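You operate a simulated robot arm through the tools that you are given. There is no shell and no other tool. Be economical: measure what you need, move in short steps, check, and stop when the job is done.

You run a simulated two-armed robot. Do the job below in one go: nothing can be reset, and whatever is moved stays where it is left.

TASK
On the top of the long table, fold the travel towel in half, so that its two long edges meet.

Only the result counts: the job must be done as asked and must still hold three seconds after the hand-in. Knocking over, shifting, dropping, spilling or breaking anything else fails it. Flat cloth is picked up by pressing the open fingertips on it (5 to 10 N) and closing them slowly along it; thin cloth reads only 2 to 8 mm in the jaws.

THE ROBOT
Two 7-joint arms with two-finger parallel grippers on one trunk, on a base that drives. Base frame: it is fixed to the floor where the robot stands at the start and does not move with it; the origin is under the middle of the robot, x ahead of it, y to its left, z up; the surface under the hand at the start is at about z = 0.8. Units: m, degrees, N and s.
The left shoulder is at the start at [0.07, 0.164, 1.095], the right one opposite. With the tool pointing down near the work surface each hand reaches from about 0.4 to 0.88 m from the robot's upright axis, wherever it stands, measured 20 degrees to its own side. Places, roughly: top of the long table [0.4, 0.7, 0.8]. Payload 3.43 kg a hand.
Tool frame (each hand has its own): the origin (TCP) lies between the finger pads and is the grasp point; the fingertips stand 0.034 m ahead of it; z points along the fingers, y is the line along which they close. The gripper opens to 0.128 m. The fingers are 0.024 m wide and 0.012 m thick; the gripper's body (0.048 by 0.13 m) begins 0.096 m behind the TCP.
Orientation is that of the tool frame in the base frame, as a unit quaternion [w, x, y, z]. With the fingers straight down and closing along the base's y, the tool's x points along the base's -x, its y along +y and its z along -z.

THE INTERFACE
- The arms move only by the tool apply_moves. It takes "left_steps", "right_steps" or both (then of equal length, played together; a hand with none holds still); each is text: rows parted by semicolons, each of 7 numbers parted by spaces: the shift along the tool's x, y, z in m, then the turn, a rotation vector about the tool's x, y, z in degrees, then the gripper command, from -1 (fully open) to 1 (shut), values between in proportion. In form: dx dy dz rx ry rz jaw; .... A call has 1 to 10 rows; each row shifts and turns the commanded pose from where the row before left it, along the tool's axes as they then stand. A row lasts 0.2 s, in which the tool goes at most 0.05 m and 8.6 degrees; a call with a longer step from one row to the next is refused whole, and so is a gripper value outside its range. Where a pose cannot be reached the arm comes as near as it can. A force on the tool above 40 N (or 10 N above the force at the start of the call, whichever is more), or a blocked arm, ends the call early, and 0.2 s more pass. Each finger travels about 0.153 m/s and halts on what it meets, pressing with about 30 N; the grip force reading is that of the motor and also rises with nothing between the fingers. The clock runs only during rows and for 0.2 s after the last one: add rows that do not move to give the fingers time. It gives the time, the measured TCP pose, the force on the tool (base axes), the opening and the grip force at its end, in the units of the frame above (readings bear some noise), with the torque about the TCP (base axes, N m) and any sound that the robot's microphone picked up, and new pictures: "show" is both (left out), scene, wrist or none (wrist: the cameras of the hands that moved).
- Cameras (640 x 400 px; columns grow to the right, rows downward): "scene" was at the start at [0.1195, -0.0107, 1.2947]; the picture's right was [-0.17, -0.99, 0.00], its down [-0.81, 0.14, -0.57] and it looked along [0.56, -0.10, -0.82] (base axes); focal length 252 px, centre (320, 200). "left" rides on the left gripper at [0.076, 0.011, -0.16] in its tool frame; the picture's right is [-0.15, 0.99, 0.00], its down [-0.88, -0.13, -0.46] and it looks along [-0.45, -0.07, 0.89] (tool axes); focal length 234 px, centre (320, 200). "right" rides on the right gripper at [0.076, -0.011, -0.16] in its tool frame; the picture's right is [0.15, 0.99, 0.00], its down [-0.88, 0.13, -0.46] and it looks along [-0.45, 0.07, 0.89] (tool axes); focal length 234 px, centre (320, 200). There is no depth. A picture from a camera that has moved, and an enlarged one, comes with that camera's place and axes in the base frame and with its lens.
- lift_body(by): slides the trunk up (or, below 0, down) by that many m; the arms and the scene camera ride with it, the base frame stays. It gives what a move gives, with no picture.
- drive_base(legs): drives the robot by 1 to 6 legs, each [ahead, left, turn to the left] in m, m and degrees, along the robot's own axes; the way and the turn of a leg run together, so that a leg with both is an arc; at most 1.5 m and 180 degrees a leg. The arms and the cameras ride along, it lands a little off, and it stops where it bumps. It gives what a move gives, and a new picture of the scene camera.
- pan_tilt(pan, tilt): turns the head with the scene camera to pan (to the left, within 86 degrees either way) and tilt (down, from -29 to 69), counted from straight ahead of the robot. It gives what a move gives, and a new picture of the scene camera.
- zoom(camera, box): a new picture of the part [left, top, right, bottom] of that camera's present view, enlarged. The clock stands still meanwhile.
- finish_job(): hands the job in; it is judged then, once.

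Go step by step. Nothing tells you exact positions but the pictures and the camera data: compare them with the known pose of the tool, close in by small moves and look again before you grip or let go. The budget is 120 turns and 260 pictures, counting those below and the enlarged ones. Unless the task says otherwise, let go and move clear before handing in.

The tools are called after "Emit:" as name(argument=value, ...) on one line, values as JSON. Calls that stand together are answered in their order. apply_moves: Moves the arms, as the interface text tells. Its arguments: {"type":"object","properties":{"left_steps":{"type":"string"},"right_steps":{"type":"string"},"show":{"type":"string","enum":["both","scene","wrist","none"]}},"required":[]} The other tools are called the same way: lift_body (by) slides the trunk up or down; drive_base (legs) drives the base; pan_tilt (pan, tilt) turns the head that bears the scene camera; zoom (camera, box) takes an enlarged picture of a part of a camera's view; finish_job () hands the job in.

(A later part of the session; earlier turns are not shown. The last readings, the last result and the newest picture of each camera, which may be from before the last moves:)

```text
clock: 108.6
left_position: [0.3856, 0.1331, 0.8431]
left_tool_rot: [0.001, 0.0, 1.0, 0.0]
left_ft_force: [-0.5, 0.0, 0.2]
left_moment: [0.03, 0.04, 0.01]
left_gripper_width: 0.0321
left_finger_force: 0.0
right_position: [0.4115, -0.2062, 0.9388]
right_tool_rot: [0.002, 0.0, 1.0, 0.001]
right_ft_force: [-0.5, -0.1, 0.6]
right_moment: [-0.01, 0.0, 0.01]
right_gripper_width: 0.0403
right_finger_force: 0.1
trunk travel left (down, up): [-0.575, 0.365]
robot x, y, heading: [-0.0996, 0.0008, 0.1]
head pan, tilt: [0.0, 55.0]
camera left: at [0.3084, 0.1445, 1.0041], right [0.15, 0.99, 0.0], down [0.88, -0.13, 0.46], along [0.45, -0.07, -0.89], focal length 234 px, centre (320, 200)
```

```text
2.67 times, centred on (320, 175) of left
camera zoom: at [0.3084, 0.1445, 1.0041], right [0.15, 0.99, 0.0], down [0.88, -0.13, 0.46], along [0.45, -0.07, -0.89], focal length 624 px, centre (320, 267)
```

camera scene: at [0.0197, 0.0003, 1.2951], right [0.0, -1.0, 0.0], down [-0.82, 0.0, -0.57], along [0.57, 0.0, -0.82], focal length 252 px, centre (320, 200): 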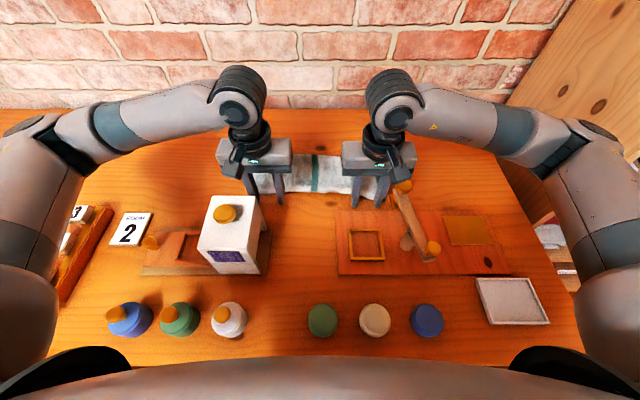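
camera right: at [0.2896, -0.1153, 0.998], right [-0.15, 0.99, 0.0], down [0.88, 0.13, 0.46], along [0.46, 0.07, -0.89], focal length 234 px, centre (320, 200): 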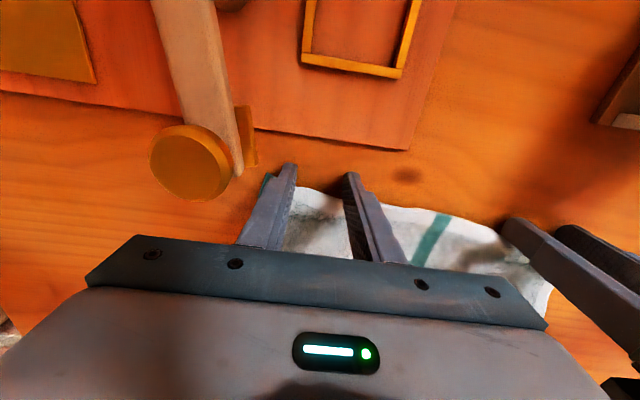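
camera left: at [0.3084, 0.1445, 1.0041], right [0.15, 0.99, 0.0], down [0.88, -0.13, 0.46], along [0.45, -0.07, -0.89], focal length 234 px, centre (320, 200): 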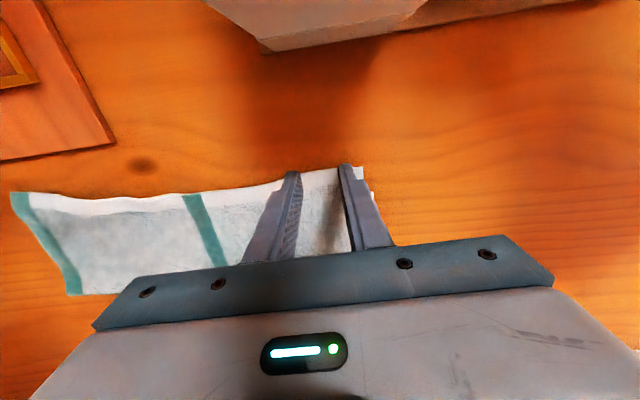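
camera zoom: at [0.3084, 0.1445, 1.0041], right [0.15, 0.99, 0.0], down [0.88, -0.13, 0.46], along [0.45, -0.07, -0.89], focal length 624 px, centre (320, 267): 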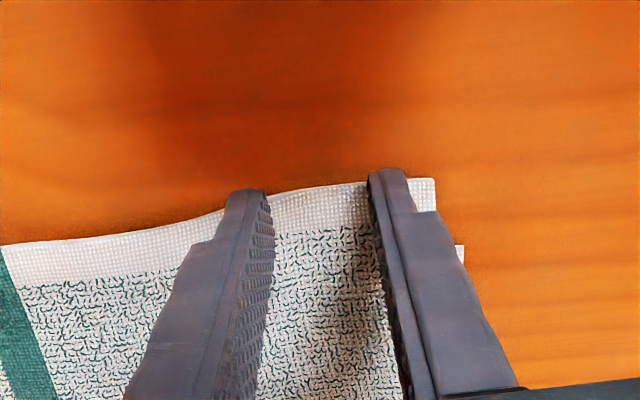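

Well placed on the overhang. I shift 4 mm inward, press and close slowly.

Emit:
apply_moves(left_steps="-.004 0 .003 0 0 0 .5;0 0 .0025 0 0 0 .5;0 0 .0015 0 0 0 .5;0 0 0 0 0 0 .58;0 0 0 0 0 0 .66;0 0 0 0 0 0 .74;0 0 0 0 0 0 .82;0 0 0 0 0 0 .9;0 0 0 0 0 0 1;0 0 0 0 0 0 1", show="none")

Emit:
zoom(camera="left", box=[200, 100, 440, 250])

```text
clock: 110.8
left_position: [0.3893, 0.1334, 0.8373]
left_tool_rot: [0.0, 0.0, 1.0, 0.001]
left_ft_force: [0.3, 0.1, 8.8]
left_moment: [0.0, -0.03, 0.01]
left_gripper_width: 0.0039
left_finger_force: 30.2
right_position: [0.4102, -0.2053, 0.9395]
right_tool_rot: [0.002, 0.001, 1.0, 0.002]
right_ft_force: [0.4, -0.7, -0.6]
right_moment: [0.01, -0.01, -0.01]
right_gripper_width: 0.0402
right_finger_force: 0.1
trunk travel left (down, up): [-0.575, 0.365]
robot x, y, heading: [-0.0995, 0.0028, -0.2]
head pan, tilt: [0.0, 55.0]
```

```text
2.67 times, centred on (320, 175) of left
camera zoom: at [0.3119, 0.1448, 0.9975], right [0.15, 0.99, 0.0], down [0.88, -0.13, 0.46], along [0.45, -0.07, -0.89], focal length 624 px, centre (320, 267)
```

zoom: 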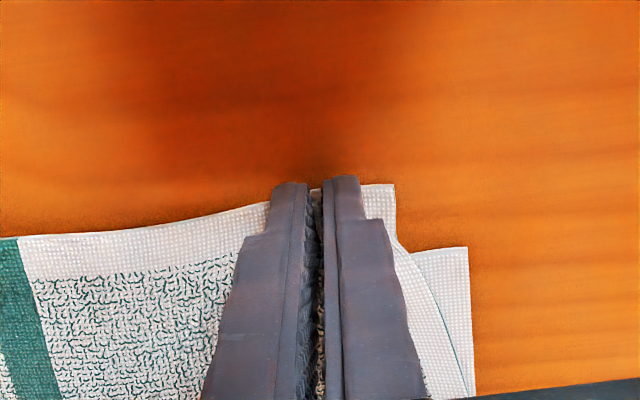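

Only the upper layer is gripped; the lower corner stayed put. I lift it, swing back over the fold so the crease can roll, then lay it down 3 cm farther in.

Emit:
apply_moves(left_steps="0 0 -.03 0 0 0 1;-.02 0 -.03 0 0 0 1;-.03 0 -.02 0 0 0 1;-.02 .002 0 0 0 0 1;0 0 0 0 0 0 1;.01 .002 .02 0 0 0 1;.015 0 .025 0 0 0 1;.013 0 .022 0 0 0 1;0 0 .01 0 0 0 1;0 0 0 0 0 0 1", show="none")

Emit:
zoom(camera="left", box=[200, 100, 440, 250])

Emit:
zoom(camera="scene", box=[230, 130, 410, 220])

```text
clock: 113.0
left_position: [0.4234, 0.1385, 0.8411]
left_tool_rot: [0.0, 0.0, 1.0, 0.001]
left_ft_force: [-0.6, -0.4, 3.4]
left_moment: [0.0, 0.0, 0.02]
left_gripper_width: 0.0036
left_finger_force: 30.1
right_position: [0.4109, -0.2042, 0.939]
right_tool_rot: [0.003, -0.001, 1.0, 0.001]
right_ft_force: [-0.9, -0.3, 0.9]
right_moment: [0.04, 0.02, 0.0]
right_gripper_width: 0.0405
right_finger_force: 0.1
trunk travel left (down, up): [-0.575, 0.365]
robot x, y, heading: [-0.103, 0.0029, 0.2]
head pan, tilt: [0.0, 55.0]
```

```text
2.67 times, centred on (320, 175) of left
camera zoom: at [0.3453, 0.1492, 1.0016], right [0.15, 0.99, 0.0], down [0.88, -0.13, 0.46], along [0.45, -0.07, -0.89], focal length 624 px, centre (320, 267)
```

zoom: 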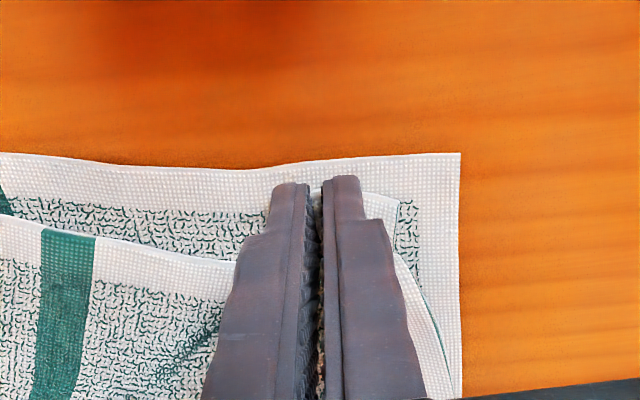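

```text
3.56 times, centred on (320, 175) of scene
camera zoom: at [0.0192, 0.0003, 1.2952], right [0.0, -1.0, 0.0], down [-0.82, 0.0, -0.57], along [0.57, 0.0, -0.82], focal length 898 px, centre (320, 289)
```

zoom: 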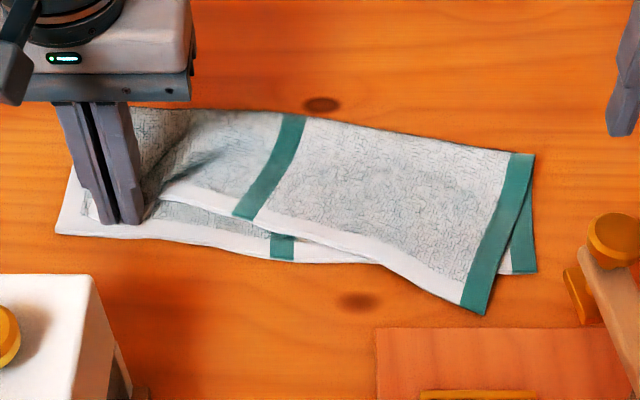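

The upper layer pivoted, so its right corner now overhangs at (0.34, -0.107). I keep the left grip and pinch the right overhang with the right hand, so both corners can be aligned together.

Emit:
apply_moves(right_steps=".016 .04 0 0 0 0 .5;.016 .04 0 0 0 0 .5;.016 .04 0 0 0 0 .5;0 0 .03 0 0 0 .5;0 0 .035 0 0 0 .5;0 0 .02 0 0 0 .5;0 0 .008 0 0 0 .5;0 0 0 0 0 0 .5", show="none")

Emit:
zoom(camera="right", box=[160, 80, 480, 280])

```text
clock: 114.8
left_position: [0.4222, 0.137, 0.8413]
left_tool_rot: [0.001, 0.001, 1.0, 0.0]
left_ft_force: [-0.9, 0.3, 4.4]
left_moment: [-0.01, -0.04, -0.02]
left_gripper_width: 0.0035
left_finger_force: 30.2
right_position: [0.3636, -0.085, 0.845]
right_tool_rot: [0.003, 0.0, 1.0, 0.001]
right_ft_force: [-0.3, 1.3, -0.6]
right_moment: [-0.01, 0.03, 0.01]
right_gripper_width: 0.0322
right_finger_force: 0.0
trunk travel left (down, up): [-0.575, 0.365]
robot x, y, heading: [-0.1013, -0.0016, -0.1]
head pan, tilt: [0.0, 55.0]
```

```text
2.00 times, centred on (320, 180) of right
camera zoom: at [0.2874, -0.0953, 1.0043], right [-0.15, 0.99, 0.0], down [0.88, 0.13, 0.46], along [0.46, 0.07, -0.89], focal length 468 px, centre (320, 240)
```

zoom: 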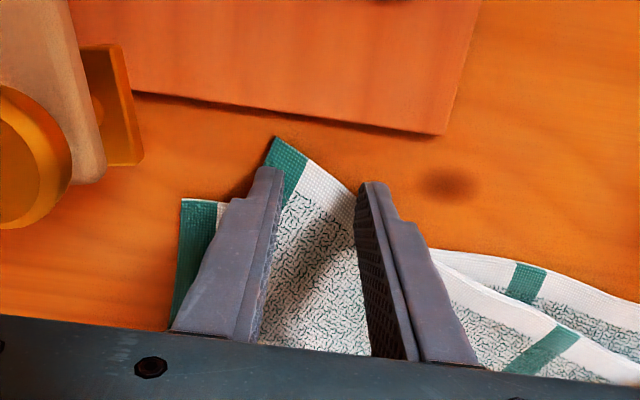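

Both fingertips are over the single-layer corner. I tilt 8° so only the front of the tips presses, then press and close slowly.

Emit:
apply_moves(right_steps="0 0 0 0 -8 0 .5;0 0 .004 0 0 0 .5;0 0 .003 0 0 0 .5;0 0 0 0 0 0 .5", show="none")

```text
clock: 115.8
left_position: [0.4227, 0.1379, 0.8402]
left_tool_rot: [0.0, -0.001, 1.0, 0.0]
left_ft_force: [0.8, -0.7, 3.5]
left_moment: [0.02, -0.04, -0.01]
left_gripper_width: 0.0036
left_finger_force: 29.8
right_position: [0.3645, -0.0835, 0.8407]
right_tool_rot: [0.073, 0.0, 0.997, 0.001]
right_ft_force: [0.2, -0.1, 1.0]
right_moment: [0.01, 0.02, -0.01]
right_gripper_width: 0.0319
right_finger_force: 0.0
trunk travel left (down, up): [-0.575, 0.365]
robot x, y, heading: [-0.1015, 0.0011, -0.3]
head pan, tilt: [0.0, 55.0]
```

Emit:
apply_moves(right_steps="0 0 .003 0 0 0 .5;0 0 0 0 0 0 .57;0 0 0 0 0 0 .64;0 0 0 0 0 0 .71;0 0 0 0 0 0 .78;0 0 0 0 0 0 .85;0 0 0 0 0 0 .92;0 0 0 0 0 0 1;0 0 0 0 0 0 1", show="none")

Emit:
zoom(camera="right", box=[160, 80, 480, 280])

```text
clock: 117.8
left_position: [0.423, 0.1372, 0.8419]
left_tool_rot: [0.0, -0.001, 1.0, -0.001]
left_ft_force: [-0.3, -0.2, 1.4]
left_moment: [0.01, -0.05, -0.01]
left_gripper_width: 0.0036
left_finger_force: 29.9
right_position: [0.3651, -0.0842, 0.8378]
right_tool_rot: [0.073, 0.0, 0.997, 0.001]
right_ft_force: [1.2, -1.4, 13.4]
right_moment: [-0.12, -0.02, 0.01]
right_gripper_width: 0.0053
right_finger_force: 30.1
trunk travel left (down, up): [-0.575, 0.365]
robot x, y, heading: [-0.1055, -0.0022, -0.3]
head pan, tilt: [0.0, 55.0]
```

```text
2.00 times, centred on (320, 180) of right
camera zoom: at [0.2669, -0.0949, 0.9841], right [-0.14, 0.99, -0.02], down [0.8, 0.13, 0.58], along [0.58, 0.07, -0.81], focal length 468 px, centre (320, 240)
```

zoom: 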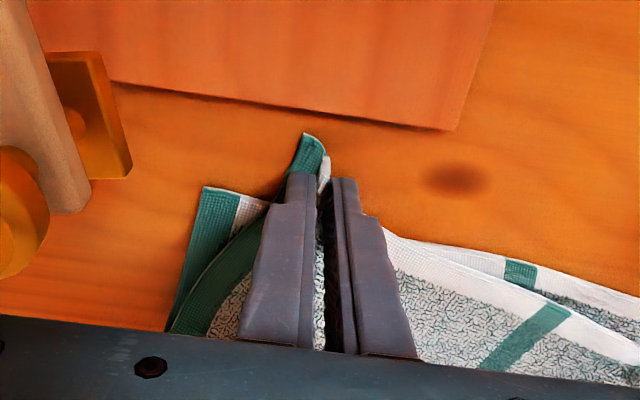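

The right corner is gripped. Now I lift both, swing back over the fold, turning the right hand about 20° to square the edge.

Emit:
apply_moves(left_steps="0 0 -.03 0 0 0 1;-.02 0 -.03 0 0 0 1;-.03 0 -.02 0 0 0 1;-.015 0 0 0 0 0 1;0 0 0 0 0 0 1;0 0 0 0 0 0 1", right_steps="0 0 -.03 0 8 0 1;-.025 -.004 -.03 0 0 0 1;-.035 -.004 -.02 0 0 -6.9 1;-.035 -.004 0 0 0 -6.9 1;0 0 0 0 0 -6.9 1;0 0 0 0 0 0 1", show="scene")

Emit:
zoom(camera="scene", box=[230, 120, 410, 220])

```text
clock: 119.2
left_position: [0.4902, 0.1373, 0.9205]
left_tool_rot: [-0.002, 0.0, 1.0, 0.0]
left_ft_force: [-0.6, 0.1, -0.1]
left_moment: [-0.01, -0.01, -0.06]
left_gripper_width: 0.0034
left_finger_force: 29.8
right_position: [0.4566, -0.0912, 0.9161]
right_tool_rot: [0.003, -0.181, 0.983, 0.001]
right_ft_force: [-0.2, -0.4, 0.6]
right_moment: [0.0, 0.0, -0.06]
right_gripper_width: 0.0049
right_finger_force: 30.3
trunk travel left (down, up): [-0.575, 0.365]
robot x, y, heading: [-0.1016, -0.0048, -0.1]
head pan, tilt: [0.0, 55.0]
camera scene: at [0.02, 0.0004, 1.2951], right [0.0, -1.0, 0.0], down [-0.82, 0.0, -0.57], along [0.57, 0.0, -0.82], focal length 252 px, centre (320, 200)
```

scene: 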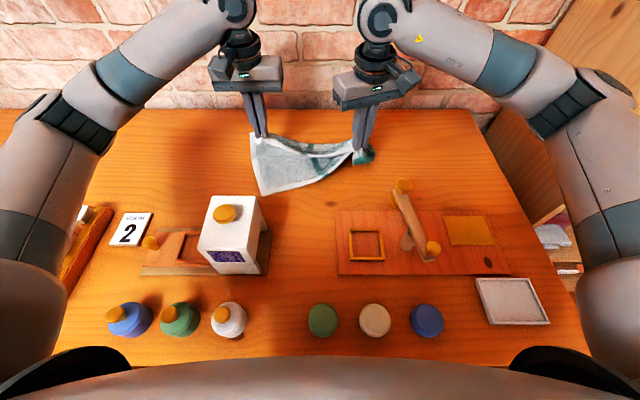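

```text
3.56 times, centred on (320, 170) of scene
camera zoom: at [0.02, 0.0004, 1.2951], right [0.0, -1.0, 0.0], down [-0.82, 0.0, -0.57], along [0.57, 0.0, -0.82], focal length 898 px, centre (320, 307)
```

zoom: 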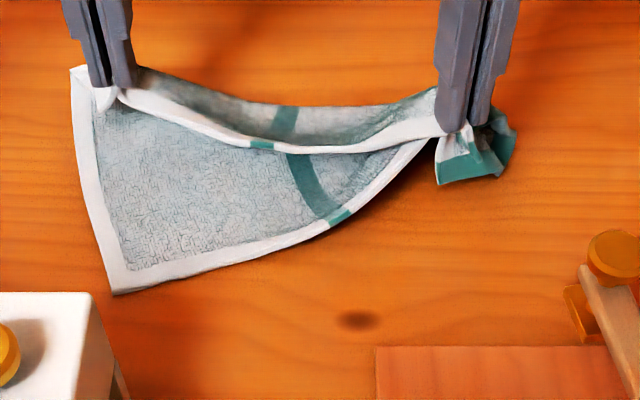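

The right hand caught both layers. I put everything back the way it came and release only the right hand.

Emit:
apply_moves(left_steps="0 0 0 0 0 0 1;0 0 0 0 0 0 1;.015 0 0 0 0 0 1;.03 0 .02 0 0 0 1;.02 0 .03 0 0 0 1;0 0 .027 0 0 0 1;0 0 0 0 0 0 1;0 0 0 0 0 0 1;0 0 0 0 0 0 1;0 0 0 0 0 0 1", right_steps="0 0 0 0 0 6.9 1;0 0 0 0 0 6.9 1;.035 .004 0 0 0 6.9 1;.035 .004 .02 0 0 0 1;.025 .004 .03 0 0 0 1;0 0 .026 0 0 0 1;0 0 0 0 0 0 .8;0 0 0 0 0 0 .45;0 0 0 0 0 0 .3;0 0 -.05 0 0 0 .3", show="none")

Emit:
apply_moves(right_steps="-.03 -.03 -.02 0 0 0 .3;-.03 -.04 0 0 0 0 .3;-.02 -.04 0 0 0 0 .3", show="none")

Emit:
zoom(camera="scene", box=[230, 120, 410, 220])

```text
clock: 121.4
left_position: [0.423, 0.1381, 0.844]
left_tool_rot: [0.0, 0.0, 1.0, 0.0]
left_ft_force: [0.0, 0.1, 0.9]
left_moment: [0.03, -0.01, -0.03]
left_gripper_width: 0.0036
left_finger_force: 29.1
right_position: [0.3599, -0.0831, 0.8914]
right_tool_rot: [0.003, 0.0, 1.0, 0.001]
right_ft_force: [0.4, 0.2, 0.4]
right_moment: [0.0, -0.05, -0.02]
right_gripper_width: 0.0448
right_finger_force: 0.0
trunk travel left (down, up): [-0.575, 0.365]
robot x, y, heading: [-0.1029, -0.0035, -0.1]
head pan, tilt: [0.0, 55.0]
```

```text
clock: 122.2
left_position: [0.4242, 0.1361, 0.844]
left_tool_rot: [0.0, -0.001, 1.0, 0.002]
left_ft_force: [0.5, -0.6, 0.7]
left_moment: [0.03, 0.01, -0.03]
left_gripper_width: 0.0038
left_finger_force: 30.1
right_position: [0.4433, -0.1951, 0.9112]
right_tool_rot: [0.002, 0.001, 1.0, 0.002]
right_ft_force: [-0.1, 0.1, -0.2]
right_moment: [0.02, -0.01, 0.0]
right_gripper_width: 0.0448
right_finger_force: 0.1
trunk travel left (down, up): [-0.575, 0.365]
robot x, y, heading: [-0.1036, 0.0001, 0.2]
head pan, tilt: [0.0, 55.0]
```

```text
3.56 times, centred on (320, 170) of scene
camera zoom: at [0.019, -0.0009, 1.2952], right [0.0, -1.0, 0.0], down [-0.82, 0.0, -0.57], along [0.57, 0.0, -0.82], focal length 898 px, centre (320, 307)
```

zoom: 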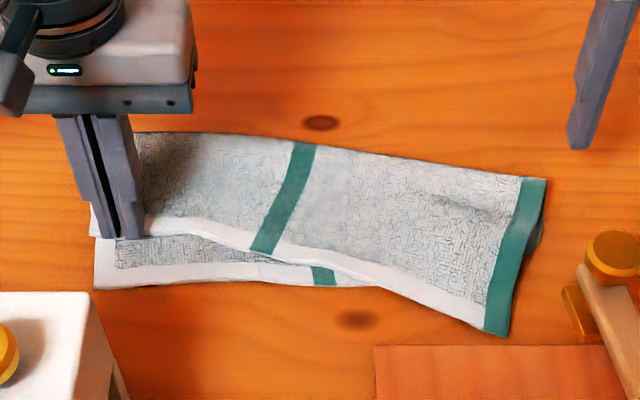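

The lower layer has shifted but is still flat, its near edge at x ≈ 0.379; the upper right corner overhangs at (0.338, -0.108). I approach that corner with the right hand tilted 20°, so only the very front of the tips touches the single layer.

Emit:
apply_moves(right_steps=".0303 .0343 -.007 0 0 0 .5;.0303 .0343 -.007 0 0 0 .5;.0303 .0343 -.007 0 0 0 .5;0 0 0 0 -6.67 0 .55;0 0 0 0 -6.67 0 .55;0 0 0 0 -6.66 0 .55;.0086 0 .0235 0 0 0 .55;.0086 0 .0235 0 0 0 .55;.0086 0 .0235 0 0 0 .55;0 0 0 0 0 0 .55", show="none")

Emit:
zoom(camera="right", box=[160, 80, 480, 280])

```text
clock: 124.4
left_position: [0.4233, 0.1363, 0.8449]
left_tool_rot: [0.0, 0.001, 1.0, 0.0]
left_ft_force: [-0.5, -0.2, -0.6]
left_moment: [0.01, -0.03, 0.0]
left_gripper_width: 0.0035
left_finger_force: 29.9
right_position: [0.3485, -0.0899, 0.8556]
right_tool_rot: [0.176, 0.0, 0.984, 0.0]
right_ft_force: [-0.1, 0.0, 0.2]
right_moment: [-0.02, -0.02, -0.02]
right_gripper_width: 0.0288
right_finger_force: 0.0
trunk travel left (down, up): [-0.575, 0.365]
robot x, y, heading: [-0.1026, -0.0011, 0.1]
head pan, tilt: [0.0, 55.0]
```

```text
2.00 times, centred on (320, 180) of right
camera zoom: at [0.223, -0.1013, 0.9788], right [-0.14, 0.99, -0.05], down [0.67, 0.13, 0.73], along [0.73, 0.07, -0.68], focal length 468 px, centre (320, 240)
```

zoom: 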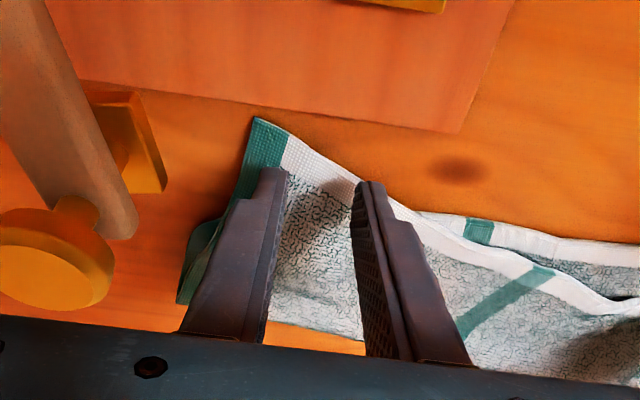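

I move a little closer to the corner, narrow the jaws, and press down onto the single layer.

Emit:
apply_moves(right_steps=".0045 -.002 .007 0 0 0 .64;.0044 -.002 .0073 0 0 0 .64;.0007 0 .0019 0 0 0 .64;0 0 0 0 0 0 .64", show="none")

```text
clock: 125.4
left_position: [0.4239, 0.1358, 0.8435]
left_tool_rot: [0.0, 0.0, 1.0, 0.0]
left_ft_force: [0.8, -1.0, 0.5]
left_moment: [0.02, -0.02, 0.02]
left_gripper_width: 0.0036
left_finger_force: 29.9
right_position: [0.3459, -0.0954, 0.8373]
right_tool_rot: [0.178, 0.0, 0.984, 0.001]
right_ft_force: [1.7, -0.3, 12.1]
right_moment: [-0.2, -0.11, 0.06]
right_gripper_width: 0.0236
right_finger_force: 0.3
trunk travel left (down, up): [-0.575, 0.365]
robot x, y, heading: [-0.1034, 0.0013, -0.2]
head pan, tilt: [0.0, 55.0]
```

Contact at 12 N; I back off half a millimetre and close slowly.

Emit:
apply_moves(right_steps="0 0 -.0006 0 0 0 .64;0 0 0 0 0 0 .7;0 0 0 0 0 0 .76;0 0 0 0 0 0 .82;0 0 0 0 0 0 .88;0 0 0 0 0 0 .94;0 0 0 0 0 0 1;0 0 0 0 0 0 1;0 0 0 0 0 0 1", show="none")

Emit:
zoom(camera="right", box=[160, 80, 480, 280])

```text
clock: 127.4
left_position: [0.4244, 0.1373, 0.8462]
left_tool_rot: [0.001, 0.0, 1.0, 0.0]
left_ft_force: [0.3, -0.4, -0.5]
left_moment: [-0.01, 0.01, -0.02]
left_gripper_width: 0.0035
left_finger_force: 29.7
right_position: [0.3462, -0.0963, 0.8391]
right_tool_rot: [0.177, 0.0, 0.984, 0.001]
right_ft_force: [-1.2, 0.1, 6.6]
right_moment: [-0.03, 0.01, 0.0]
right_gripper_width: 0.0
right_finger_force: 29.9
trunk travel left (down, up): [-0.575, 0.365]
robot x, y, heading: [-0.0999, -0.0, -0.2]
head pan, tilt: [0.0, 55.0]
```

```text
2.00 times, centred on (320, 180) of right
camera zoom: at [0.2206, -0.1062, 0.9614], right [-0.14, 0.99, -0.05], down [0.67, 0.13, 0.73], along [0.73, 0.07, -0.68], focal length 468 px, centre (320, 240)
```

zoom: 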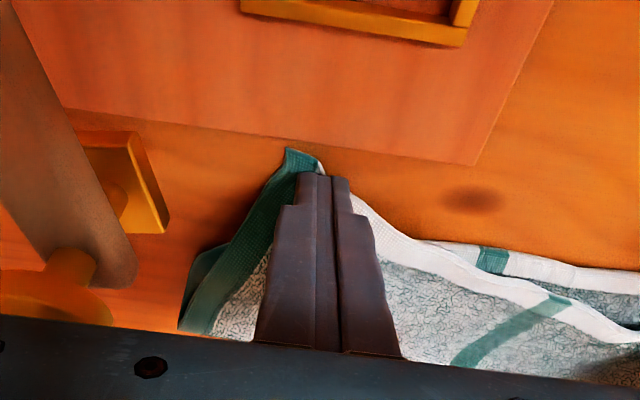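

No catch. I reopen wider, shift 8 mm inward so both fingers are on cloth, and try again with firmer pressure.

Emit:
apply_moves(right_steps="-.002 0 -.006 0 0 0 .8;-.003 .008 0 0 0 0 .5;0 0 .004 0 0 0 .5;.001 0 .003 0 0 0 .5;0 0 0 0 0 0 .56;0 0 0 0 0 0 .64;0 0 0 0 0 0 .73;0 0 0 0 0 0 .82;0 0 0 0 0 0 .91;0 0 0 0 0 0 1", show="none")

Emit:
apply_moves(right_steps="0 0 0 0 0 0 1;-.005 0 -.0141 0 0 0 1;-.005 0 -.0141 0 0 0 1;0 0 0 0 0 0 1", show="none")

Emit:
zoom(camera="right", box=[160, 80, 480, 280])

```text
clock: 129.6
left_position: [0.4234, 0.1378, 0.8448]
left_tool_rot: [0.0, 0.0, 1.0, 0.0]
left_ft_force: [-0.2, -0.3, 0.4]
left_moment: [0.02, -0.02, 0.03]
left_gripper_width: 0.0037
left_finger_force: 29.8
right_position: [0.3504, -0.0866, 0.839]
right_tool_rot: [0.175, 0.0, 0.985, 0.001]
right_ft_force: [-0.6, -0.9, 3.9]
right_moment: [-0.04, -0.02, 0.02]
right_gripper_width: 0.0
right_finger_force: 29.9
trunk travel left (down, up): [-0.575, 0.365]
robot x, y, heading: [-0.1022, 0.0009, 0.1]
head pan, tilt: [0.0, 55.0]
```

```text
clock: 130.6
left_position: [0.4237, 0.1363, 0.8442]
left_tool_rot: [-0.001, 0.0, 1.0, 0.001]
left_ft_force: [-0.3, 0.2, 0.6]
left_moment: [-0.02, 0.01, -0.01]
left_gripper_width: 0.0039
left_finger_force: 30.1
right_position: [0.3499, -0.0865, 0.8687]
right_tool_rot: [0.176, 0.0, 0.984, 0.0]
right_ft_force: [-0.3, 0.1, -0.5]
right_moment: [0.0, 0.04, 0.02]
right_gripper_width: 0.0
right_finger_force: 30.1
trunk travel left (down, up): [-0.575, 0.365]
robot x, y, heading: [-0.1003, -0.0019, -0.2]
head pan, tilt: [0.0, 55.0]
```

```text
2.00 times, centred on (320, 180) of right
camera zoom: at [0.2242, -0.0978, 0.9912], right [-0.14, 0.99, -0.05], down [0.67, 0.13, 0.73], along [0.73, 0.07, -0.68], focal length 468 px, centre (320, 240)
```

zoom: 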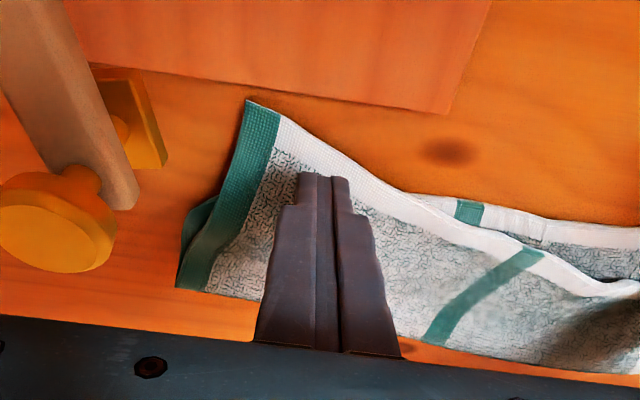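

I now see the upper hem runs from (0.337, -0.122) to (0.362, -0.077), so my tips were partly off the cloth. I reposition to (0.364, -0.100), just inside it.

Emit:
apply_moves(right_steps="-.0132 -.0135 .004 0 0 0 .5;.004 0 .014 0 0 0 .5;.004 0 .0125 0 0 0 .5;.0007 0 .0019 0 0 0 .5;0 0 0 0 0 0 .5", show="none")

```text
clock: 131.8
left_position: [0.4237, 0.1364, 0.8441]
left_tool_rot: [0.0, 0.0, 1.0, 0.0]
left_ft_force: [0.2, 0.0, -0.6]
left_moment: [0.01, -0.02, -0.03]
left_gripper_width: 0.0038
left_finger_force: 29.6
right_position: [0.3645, -0.0995, 0.8394]
right_tool_rot: [0.176, 0.0, 0.984, 0.001]
right_ft_force: [0.8, -0.3, 1.2]
right_moment: [-0.01, 0.0, -0.04]
right_gripper_width: 0.0319
right_finger_force: 0.1
trunk travel left (down, up): [-0.575, 0.365]
robot x, y, heading: [-0.0991, -0.0017, 0.1]
head pan, tilt: [0.0, 55.0]
```

Emit:
apply_moves(right_steps=".0007 0 .002 0 0 0 .5;.0002 0 .0006 0 0 0 .5;0 0 0 0 0 0 .57;0 0 0 0 0 0 .64;0 0 0 0 0 0 .71;0 0 0 0 0 0 .78;0 0 0 0 0 0 .85;0 0 0 0 0 0 .92;0 0 0 0 0 0 1;0 0 0 0 0 0 1", show="none")

Emit:
zoom(camera="right", box=[160, 80, 480, 280])

```text
clock: 134.0
left_position: [0.4233, 0.1368, 0.8455]
left_tool_rot: [0.001, 0.0, 1.0, 0.0]
left_ft_force: [-0.2, -0.1, 0.4]
left_moment: [0.02, 0.0, -0.04]
left_gripper_width: 0.0036
left_finger_force: 29.9
right_position: [0.3639, -0.0991, 0.8378]
right_tool_rot: [0.178, 0.0, 0.984, 0.001]
right_ft_force: [1.6, 1.1, 25.8]
right_moment: [0.01, -0.08, 0.0]
right_gripper_width: 0.0062
right_finger_force: 29.5
trunk travel left (down, up): [-0.575, 0.365]
robot x, y, heading: [-0.1014, -0.0004, 0.2]
head pan, tilt: [0.0, 55.0]
```

```text
2.00 times, centred on (320, 180) of right
camera zoom: at [0.2382, -0.11, 0.9609], right [-0.14, 0.99, -0.05], down [0.67, 0.13, 0.74], along [0.73, 0.07, -0.68], focal length 468 px, centre (320, 240)
```

zoom: 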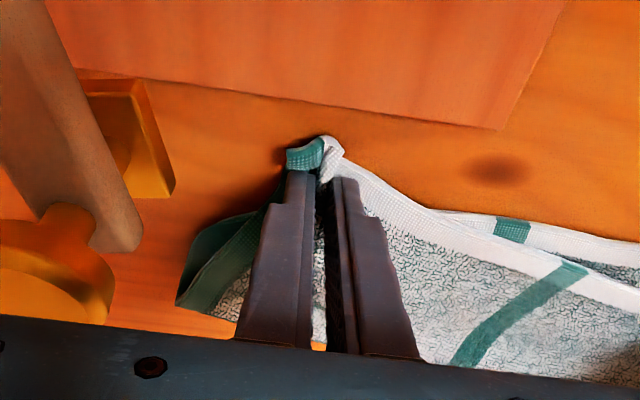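

It caught 6 mm. I lift both hands a few centimetres and look at what is held.

Emit:
apply_moves(left_steps="0 0 -.02 0 0 0 1;0 0 -.02 0 0 0 1;0 0 0 0 0 0 1", right_steps="-.0086 0 -.0235 0 0 0 1;-.0086 0 -.0235 0 0 0 1;0 0 0 0 0 0 1", show="none")

Emit:
zoom(camera="scene", box=[230, 120, 410, 220])

```text
clock: 134.8
left_position: [0.4245, 0.1372, 0.8833]
left_tool_rot: [0.0, 0.0, 1.0, 0.001]
left_ft_force: [0.4, -1.0, 0.8]
left_moment: [-0.01, 0.01, -0.02]
left_gripper_width: 0.0032
left_finger_force: 30.1
right_position: [0.3639, -0.1008, 0.8853]
right_tool_rot: [0.175, 0.0, 0.985, 0.001]
right_ft_force: [0.5, 1.5, 0.4]
right_moment: [0.01, 0.0, 0.03]
right_gripper_width: 0.0055
right_finger_force: 30.4
trunk travel left (down, up): [-0.575, 0.365]
robot x, y, heading: [-0.1, -0.0047, 0.1]
head pan, tilt: [0.0, 55.0]
```

```text
3.56 times, centred on (320, 170) of scene
camera zoom: at [0.02, 0.0002, 1.295], right [0.0, -1.0, 0.0], down [-0.82, 0.0, -0.57], along [0.57, 0.0, -0.82], focal length 898 px, centre (320, 307)
```

zoom: 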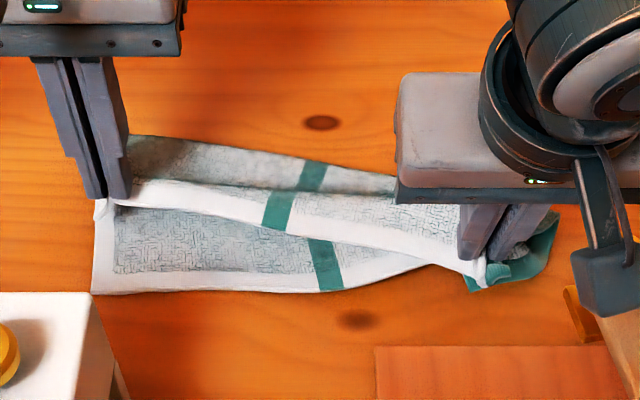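

Both layers again. I release the right hand, keep the left holding the hem raised, and turn the right hand to take a single-layer edge grasp nearer the middle, as worked before.

Emit:
apply_moves(left_steps="0 0 0 0 0 0 1;0 0 0 0 0 0 1;0 0 0 0 0 0 1;0 0 0 0 0 0 1;0 0 0 0 0 0 1;0 0 -.01 0 0 0 1;0 0 -.01 0 0 0 1;0 0 0 0 0 0 1;0 0 0 0 0 0 1;0 0 0 0 0 0 1", right_steps=".0086 0 .0235 0 0 0 1;.0075 0 .0205 0 0 0 1;0 0 0 0 0 0 .8;0 0 0 0 0 0 .45;0 0 0 0 0 0 .4;-.0137 0 -.0376 0 0 0 .4;-.0137 0 -.0376 0 0 0 .4;0 0 0 0 6.67 0 .4;0 0 0 0 6.67 0 .4;0 0 0 0 6.66 0 .4", show="none")

Emit:
apply_moves(right_steps="-.02 .02 -.01 0 0 -8.5 .4;0 0 0 0 0 -8.5 .4;0 0 0 0 0 -8.5 .4;0 0 0 0 0 -8.5 .4;0 0 0 0 0 -8.5 .4;0 0 0 0 0 -8.5 .4;0 0 0 0 0 -8.5 .4;0 0 0 0 0 -8.5 .4", show="none")

Emit:
zoom(camera="scene", box=[230, 120, 410, 220])

```text
clock: 137.0
left_position: [0.4233, 0.1384, 0.9014]
left_tool_rot: [-0.001, 0.001, 1.0, 0.0]
left_ft_force: [0.1, 0.9, 0.1]
left_moment: [-0.02, 0.03, -0.01]
left_gripper_width: 0.0033
left_finger_force: 30.3
right_position: [0.3648, -0.1008, 0.9195]
right_tool_rot: [0.002, 0.0, 1.0, 0.001]
right_ft_force: [0.5, 0.5, -0.6]
right_moment: [-0.03, 0.02, -0.01]
right_gripper_width: 0.0388
right_finger_force: 0.1
trunk travel left (down, up): [-0.575, 0.365]
robot x, y, heading: [-0.1017, -0.0035, -0.1]
head pan, tilt: [0.0, 55.0]
```

```text
clock: 138.8
left_position: [0.4229, 0.1384, 0.9025]
left_tool_rot: [0.0, 0.001, 1.0, 0.0]
left_ft_force: [0.0, -0.3, 1.2]
left_moment: [0.02, 0.02, -0.02]
left_gripper_width: 0.0033
left_finger_force: 30.1
right_position: [0.3855, -0.0806, 0.9309]
right_tool_rot: [0.003, -0.561, 0.828, 0.0]
right_ft_force: [-0.3, -0.3, 0.0]
right_moment: [-0.01, 0.02, 0.0]
right_gripper_width: 0.0381
right_finger_force: 0.1
trunk travel left (down, up): [-0.575, 0.365]
robot x, y, heading: [-0.1032, 0.0046, -0.3]
head pan, tilt: [0.0, 55.0]
```

```text
3.56 times, centred on (320, 170) of scene
camera zoom: at [0.0196, 0.0004, 1.2951], right [0.0, -1.0, 0.0], down [-0.82, 0.0, -0.57], along [0.57, 0.0, -0.82], focal length 898 px, centre (320, 307)
```

zoom: 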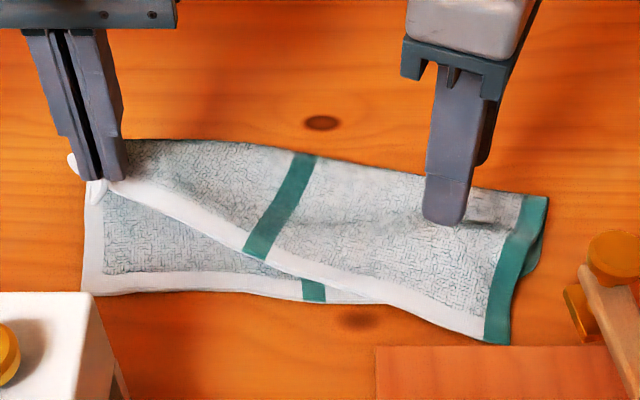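

I move the right hand to straddle the raised hem near (0.386, 0.02).

Emit:
apply_moves(right_steps="-.031 .0125 0 0 0 0 .4;-.031 .0125 0 0 0 0 .4;-.031 .0125 0 0 0 0 .4;0 0 .03 0 0 0 .45;0 0 .03 0 0 0 .5;0 0 .01 0 0 0 .5;0 0 0 0 0 0 .5", show="none")

Emit:
zoom(camera="right", box=[200, 60, 440, 210])

```text
clock: 140.4
left_position: [0.4226, 0.1365, 0.9032]
left_tool_rot: [0.0, 0.0, 1.0, 0.0]
left_ft_force: [-0.1, -1.1, -0.6]
left_moment: [0.02, 0.0, 0.0]
left_gripper_width: 0.0035
left_finger_force: 30.0
right_position: [0.3857, 0.0177, 0.8599]
right_tool_rot: [0.002, -0.56, 0.829, 0.0]
right_ft_force: [0.6, -0.7, 0.4]
right_moment: [0.0, -0.01, 0.01]
right_gripper_width: 0.032
right_finger_force: 0.2
trunk travel left (down, up): [-0.575, 0.365]
robot x, y, heading: [-0.0993, -0.0006, -0.1]
head pan, tilt: [0.0, 55.0]
```

```text
2.67 times, centred on (320, 135) of right
camera zoom: at [0.367, -0.0568, 1.0195], right [-0.97, 0.23, 0.0], down [0.21, 0.86, 0.46], along [0.11, 0.44, -0.89], focal length 624 px, centre (320, 373)
```

zoom: 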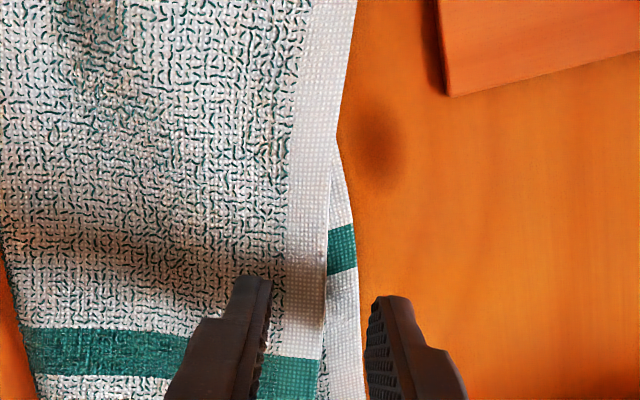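

The upper hem edge is centred between the fingers, with the lower layer flat beneath. I lower 11 mm and close.

Emit:
apply_moves(right_steps="0 0 .006 0 0 0 .5;0 0 .005 0 0 0 .5;0 0 0 0 0 0 .6;0 0 0 0 0 0 .7;0 0 0 0 0 0 .8;0 0 0 0 0 0 .9;0 0 0 0 0 0 1;0 0 0 0 0 0 1;0 0 0 0 0 0 1", show="none")

Emit:
zoom(camera="right", box=[200, 60, 440, 210])

```text
clock: 142.4
left_position: [0.424, 0.1375, 0.9035]
left_tool_rot: [0.0, 0.0, 1.0, 0.0]
left_ft_force: [0.8, -0.4, -0.2]
left_moment: [0.04, 0.02, -0.01]
left_gripper_width: 0.0036
left_finger_force: 30.1
right_position: [0.3859, 0.0174, 0.8508]
right_tool_rot: [0.003, -0.559, 0.829, 0.0]
right_ft_force: [-0.6, -0.9, -0.2]
right_moment: [-0.03, 0.01, 0.01]
right_gripper_width: 0.0
right_finger_force: 30.0
trunk travel left (down, up): [-0.575, 0.365]
robot x, y, heading: [-0.0987, 0.0004, 0.0]
head pan, tilt: [0.0, 55.0]
```

```text
2.67 times, centred on (320, 135) of right
camera zoom: at [0.3671, -0.0565, 1.009], right [-0.97, 0.23, 0.0], down [0.21, 0.86, 0.46], along [0.11, 0.44, -0.89], focal length 624 px, centre (320, 373)
```

zoom: 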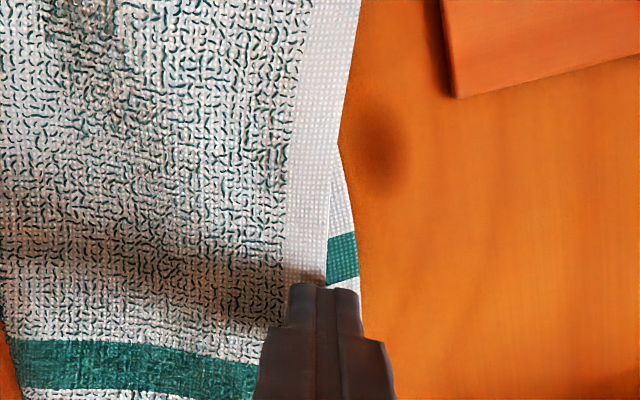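

It closed just above the hem; 5 mm lower.

Emit:
apply_moves(right_steps="0 0 -.008 0 0 0 .7;0 0 0 0 0 0 .5;0 0 .008 0 0 0 .5;0 0 .005 0 0 0 .5;0 0 0 0 0 0 .6;0 0 0 0 0 0 .7;0 0 0 0 0 0 .8;0 0 0 0 0 0 .9;0 0 0 0 0 0 1;0 0 0 0 0 0 1", show="none")

Emit:
apply_moves(left_steps="0 0 0 0 0 0 1;0 0 0 0 0 0 1;0 0 0 0 0 0 1", right_steps="0 0 -.015 0 0 0 1;0 0 -.015 0 0 0 1;0 0 0 0 0 0 1", show="none")

Emit:
zoom(camera="scene", box=[230, 120, 410, 220])

```text
clock: 144.6
left_position: [0.4231, 0.1377, 0.9036]
left_tool_rot: [0.0, 0.0, 1.0, -0.001]
left_ft_force: [0.4, 0.9, -0.5]
left_moment: [0.03, 0.01, -0.03]
left_gripper_width: 0.0035
left_finger_force: 30.0
right_position: [0.3864, 0.0181, 0.8446]
right_tool_rot: [0.003, -0.559, 0.829, 0.0]
right_ft_force: [0.1, 0.6, 0.6]
right_moment: [0.01, 0.0, 0.02]
right_gripper_width: 0.0001
right_finger_force: 30.2
trunk travel left (down, up): [-0.575, 0.365]
robot x, y, heading: [-0.0999, -0.0003, 0.3]
head pan, tilt: [0.0, 55.0]
```

```text
clock: 145.4
left_position: [0.4238, 0.1383, 0.9037]
left_tool_rot: [-0.001, 0.0, 1.0, 0.0]
left_ft_force: [-0.3, -0.4, 0.4]
left_moment: [0.0, -0.02, -0.02]
left_gripper_width: 0.0035
left_finger_force: 29.6
right_position: [0.3863, 0.0192, 0.8747]
right_tool_rot: [0.002, -0.559, 0.829, -0.001]
right_ft_force: [-0.1, 0.5, 0.7]
right_moment: [0.01, 0.03, 0.0]
right_gripper_width: 0.0
right_finger_force: 30.2
trunk travel left (down, up): [-0.575, 0.365]
robot x, y, heading: [-0.1038, -0.0003, -0.2]
head pan, tilt: [0.0, 55.0]
```

```text
3.56 times, centred on (320, 170) of scene
camera zoom: at [0.0197, 0.0003, 1.2951], right [0.0, -1.0, 0.0], down [-0.82, 0.0, -0.57], along [0.57, 0.0, -0.82], focal length 898 px, centre (320, 307)
```

zoom: 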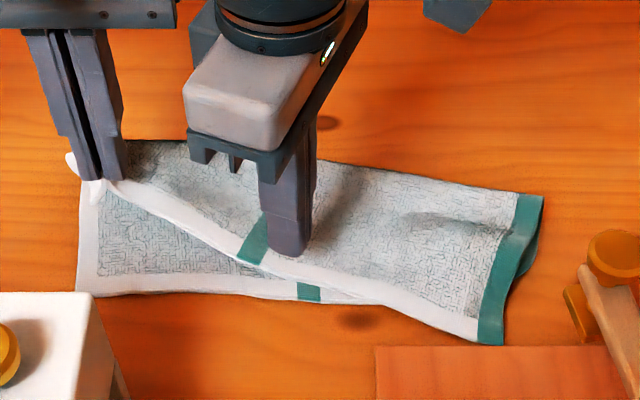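

The hem is too low at this spot. I raise the left hand 4 cm more so the hem lifts there, open the right hand and shift it slightly left.

Emit:
apply_moves(left_steps="0 0 -.02 0 0 0 1;0 0 -.02 0 0 0 1;0 0 0 0 0 0 1;0 0 0 0 0 0 1", right_steps="0 0 -.02 0 0 0 .5;-.011 -.0005 0 0 0 0 .4;0 0 .02 0 0 0 .4;0 0 .008 0 0 0 .4", show="none")

Emit:
zoom(camera="right", box=[200, 60, 440, 210])

Emit:
zoom(camera="scene", box=[230, 120, 410, 220])

```text
clock: 146.4
left_position: [0.4226, 0.1378, 0.942]
left_tool_rot: [0.0, 0.0, 1.0, 0.0]
left_ft_force: [0.8, -0.7, 0.3]
left_moment: [0.01, 0.0, 0.01]
left_gripper_width: 0.0036
left_finger_force: 30.1
right_position: [0.3908, 0.0291, 0.8666]
right_tool_rot: [0.003, -0.559, 0.829, -0.001]
right_ft_force: [-0.4, -0.3, -0.1]
right_moment: [-0.01, -0.01, 0.03]
right_gripper_width: 0.0385
right_finger_force: 0.1
trunk travel left (down, up): [-0.575, 0.365]
robot x, y, heading: [-0.0965, -0.0007, 0.0]
head pan, tilt: [0.0, 55.0]
```

```text
2.67 times, centred on (320, 135) of right
camera zoom: at [0.3719, -0.0445, 1.0261], right [-0.97, 0.23, -0.01], down [0.21, 0.86, 0.46], along [0.11, 0.44, -0.89], focal length 624 px, centre (320, 373)
```

zoom: 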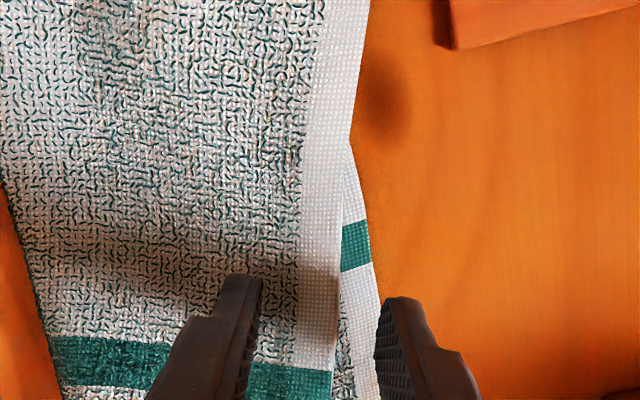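

```text
3.56 times, centred on (320, 170) of scene
camera zoom: at [0.0194, 0.0006, 1.2952], right [0.0, -1.0, 0.0], down [-0.82, 0.0, -0.57], along [0.57, 0.0, -0.82], focal length 898 px, centre (320, 307)
```

zoom: 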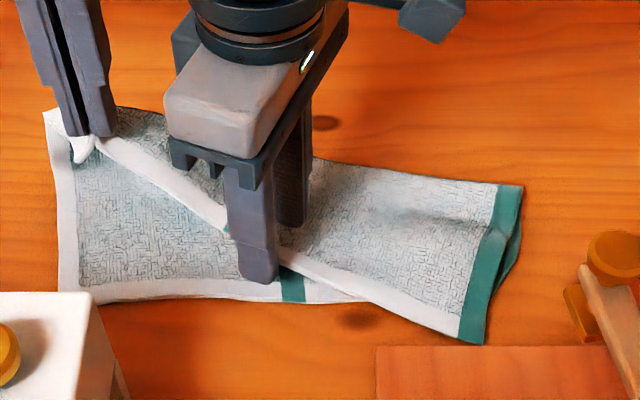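

The hem is raised right between the fingers now. I lower 2 cm and close.

Emit:
apply_moves(right_steps="0 0 .012 0 0 0 .45;0 0 .0085 0 0 0 .5;0 0 0 0 0 0 .58;0 0 0 0 0 0 .66;0 0 0 0 0 0 .74;0 0 0 0 0 0 .82;0 0 0 0 0 0 .9;0 0 0 0 0 0 1;0 0 0 0 0 0 1;0 0 0 0 0 0 1", show="none")

```text
clock: 148.6
left_position: [0.4219, 0.1374, 0.9419]
left_tool_rot: [0.0, -0.001, 1.0, 0.0]
left_ft_force: [-0.2, 0.0, -0.4]
left_moment: [-0.03, 0.02, -0.01]
left_gripper_width: 0.0037
left_finger_force: 30.4
right_position: [0.3899, 0.0299, 0.8455]
right_tool_rot: [0.003, -0.559, 0.829, 0.0]
right_ft_force: [0.1, 0.6, -0.2]
right_moment: [-0.01, -0.02, -0.01]
right_gripper_width: 0.0076
right_finger_force: 29.8
trunk travel left (down, up): [-0.575, 0.365]
robot x, y, heading: [-0.1039, 0.0019, -0.1]
head pan, tilt: [0.0, 55.0]
```

It caught cloth (7.6 mm, several folds). I lift the right hand and check what is held.

Emit:
apply_moves(left_steps="0 0 0 0 0 0 1;0 0 0 0 0 0 1;0 0 0 0 0 0 1", right_steps="0 0 -.02 0 0 0 1;0 0 -.025 0 0 0 1;0 0 0 0 0 0 1", show="none")

Emit:
zoom(camera="scene", box=[230, 120, 410, 220])

Emit:
zoom(camera="right", box=[160, 0, 480, 200])

```text
clock: 149.4
left_position: [0.4225, 0.137, 0.9425]
left_tool_rot: [0.001, 0.0, 1.0, 0.0]
left_ft_force: [0.2, 0.7, 0.4]
left_moment: [0.01, 0.03, -0.04]
left_gripper_width: 0.0036
left_finger_force: 29.7
right_position: [0.3909, 0.0297, 0.892]
right_tool_rot: [0.003, -0.56, 0.829, -0.001]
right_ft_force: [0.7, -0.5, -0.4]
right_moment: [-0.02, -0.03, -0.02]
right_gripper_width: 0.0073
right_finger_force: 30.2
trunk travel left (down, up): [-0.575, 0.365]
robot x, y, heading: [-0.1012, 0.0006, -0.1]
head pan, tilt: [0.0, 55.0]
```

```text
3.56 times, centred on (320, 170) of scene
camera zoom: at [0.0199, 0.0002, 1.2951], right [0.0, -1.0, 0.0], down [-0.82, 0.0, -0.57], along [0.57, 0.0, -0.82], focal length 898 px, centre (320, 307)
```

zoom: 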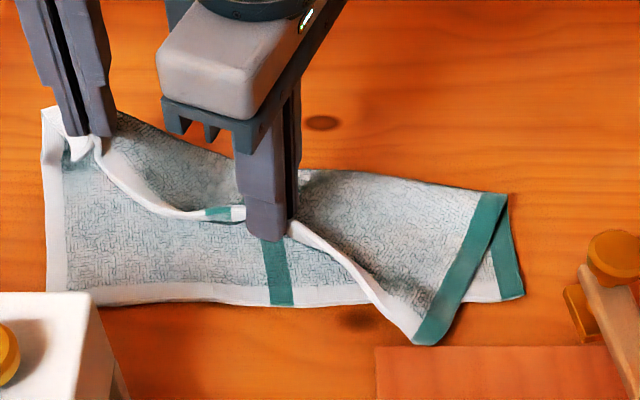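

```text
2.00 times, centred on (320, 100) of right
camera zoom: at [0.3728, -0.0447, 1.0504], right [-0.97, 0.23, 0.0], down [0.21, 0.86, 0.46], along [0.11, 0.44, -0.89], focal length 468 px, centre (320, 400)
```

zoom: 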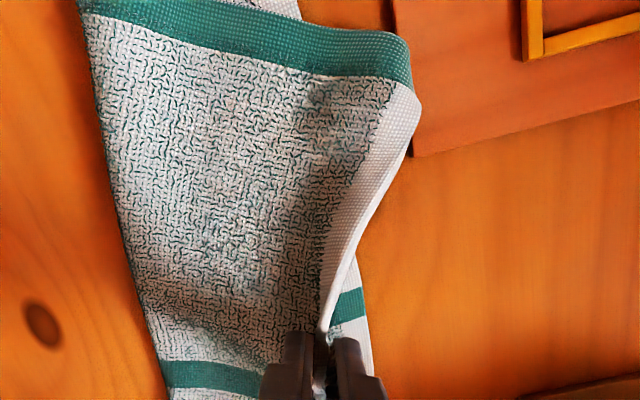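

The right hand now holds only the upper hem, and the lower layer lies flat with its near edge straight at x ≈ 0.369, from y = 0.184 to -0.135. I swing both hands back over the fold, then lay the upper hem so that its corners fall on the lower ones.

Emit:
apply_moves(left_steps="-.02 0 0 0 0 0 1;-.03 0 0 0 0 0 1;0 0 0 0 0 0 1;.03 0 .02 0 0 0 1;.03 .004 .03 0 0 0 1;.025 .004 .03 0 0 0 1;.0085 0 .0125 0 0 0 1;0 0 0 0 0 0 1", right_steps="-.0113 -.0278 -.03 0 0 0 1;-.0113 -.0278 -.02 0 0 0 1;0 0 0 0 0 0 1;.0168 .0148 .02 0 0 0 1;.0168 .0148 .03 0 0 0 1;.0084 .0074 .025 0 0 0 1;.0069 .0037 .012 0 0 0 1;0 0 0 0 0 0 1", show="none")

Emit:
zoom(camera="scene", box=[230, 120, 410, 220])

```text
clock: 149.8
left_position: [0.4411, 0.1375, 0.9472]
left_tool_rot: [0.005, -0.003, 1.0, -0.005]
left_ft_force: [0.4, 0.3, 2.2]
left_moment: [-0.15, 0.06, -0.02]
left_gripper_width: 0.0035
left_finger_force: 29.7
right_position: [0.4123, 0.0276, 0.9089]
right_tool_rot: [-0.005, -0.562, 0.827, -0.004]
right_ft_force: [0.1, -0.3, -1.5]
right_moment: [-0.08, 0.0, 0.0]
right_gripper_width: 0.0072
right_finger_force: 30.1
trunk travel left (down, up): [-0.575, 0.365]
robot x, y, heading: [-0.0987, 0.0025, -0.0]
head pan, tilt: [0.0, 55.0]
stopped in row 2 (left hand): the force on the tool passed its limit at 57 N (the readings are from after the stop); the commanded pose is now the measured one
```

```text
3.56 times, centred on (320, 170) of scene
camera zoom: at [0.0203, 0.0003, 1.295], right [0.0, -1.0, 0.0], down [-0.82, 0.0, -0.57], along [0.57, 0.0, -0.82], focal length 898 px, centre (320, 307)
```

zoom: 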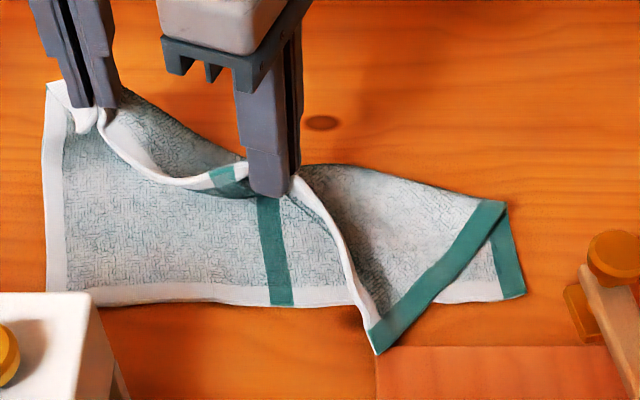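

The two hands touched each other as the right one rose. I separate them sideways first, then do the swing with a larger gap.

Emit:
apply_moves(left_steps="0 .008 0 0 0 0 1;0 0 0 0 0 0 1;-.02 0 0 0 0 0 1;-.015 0 0 0 0 0 1;0 0 0 0 0 0 1;0 0 0 0 0 0 1", right_steps=".0185 -.0075 0 0 0 0 1;.0185 -.0075 0 0 0 0 1;-.0113 -.0278 -.01 0 0 0 1;-.0113 -.0278 -.01 0 0 0 1;0 0 0 0 0 0 1;0 0 0 0 0 0 1", show="none")

Emit:
zoom(camera="scene", box=[230, 120, 410, 220])

```text
clock: 151.2
left_position: [0.4751, 0.1458, 0.9477]
left_tool_rot: [0.005, -0.005, 1.0, -0.006]
left_ft_force: [0.4, -4.8, -0.2]
left_moment: [-0.14, 0.03, -0.06]
left_gripper_width: 0.0036
left_finger_force: 30.0
right_position: [0.4743, -0.0111, 0.9278]
right_tool_rot: [-0.005, -0.561, 0.828, -0.002]
right_ft_force: [-0.2, 4.6, 0.1]
right_moment: [0.14, 0.01, 0.08]
right_gripper_width: 0.007
right_finger_force: 29.5
trunk travel left (down, up): [-0.575, 0.365]
robot x, y, heading: [-0.1037, -0.0028, -0.1]
head pan, tilt: [0.0, 55.0]
```

```text
3.56 times, centred on (320, 170) of scene
camera zoom: at [0.0199, 0.0004, 1.2951], right [0.0, -1.0, 0.0], down [-0.82, 0.0, -0.57], along [0.57, 0.0, -0.82], focal length 898 px, centre (320, 307)
```

zoom: 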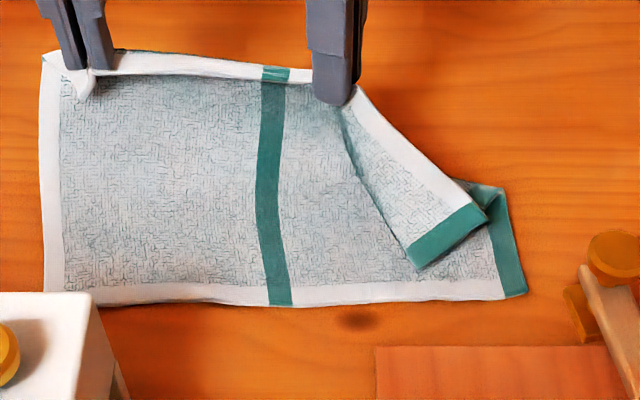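

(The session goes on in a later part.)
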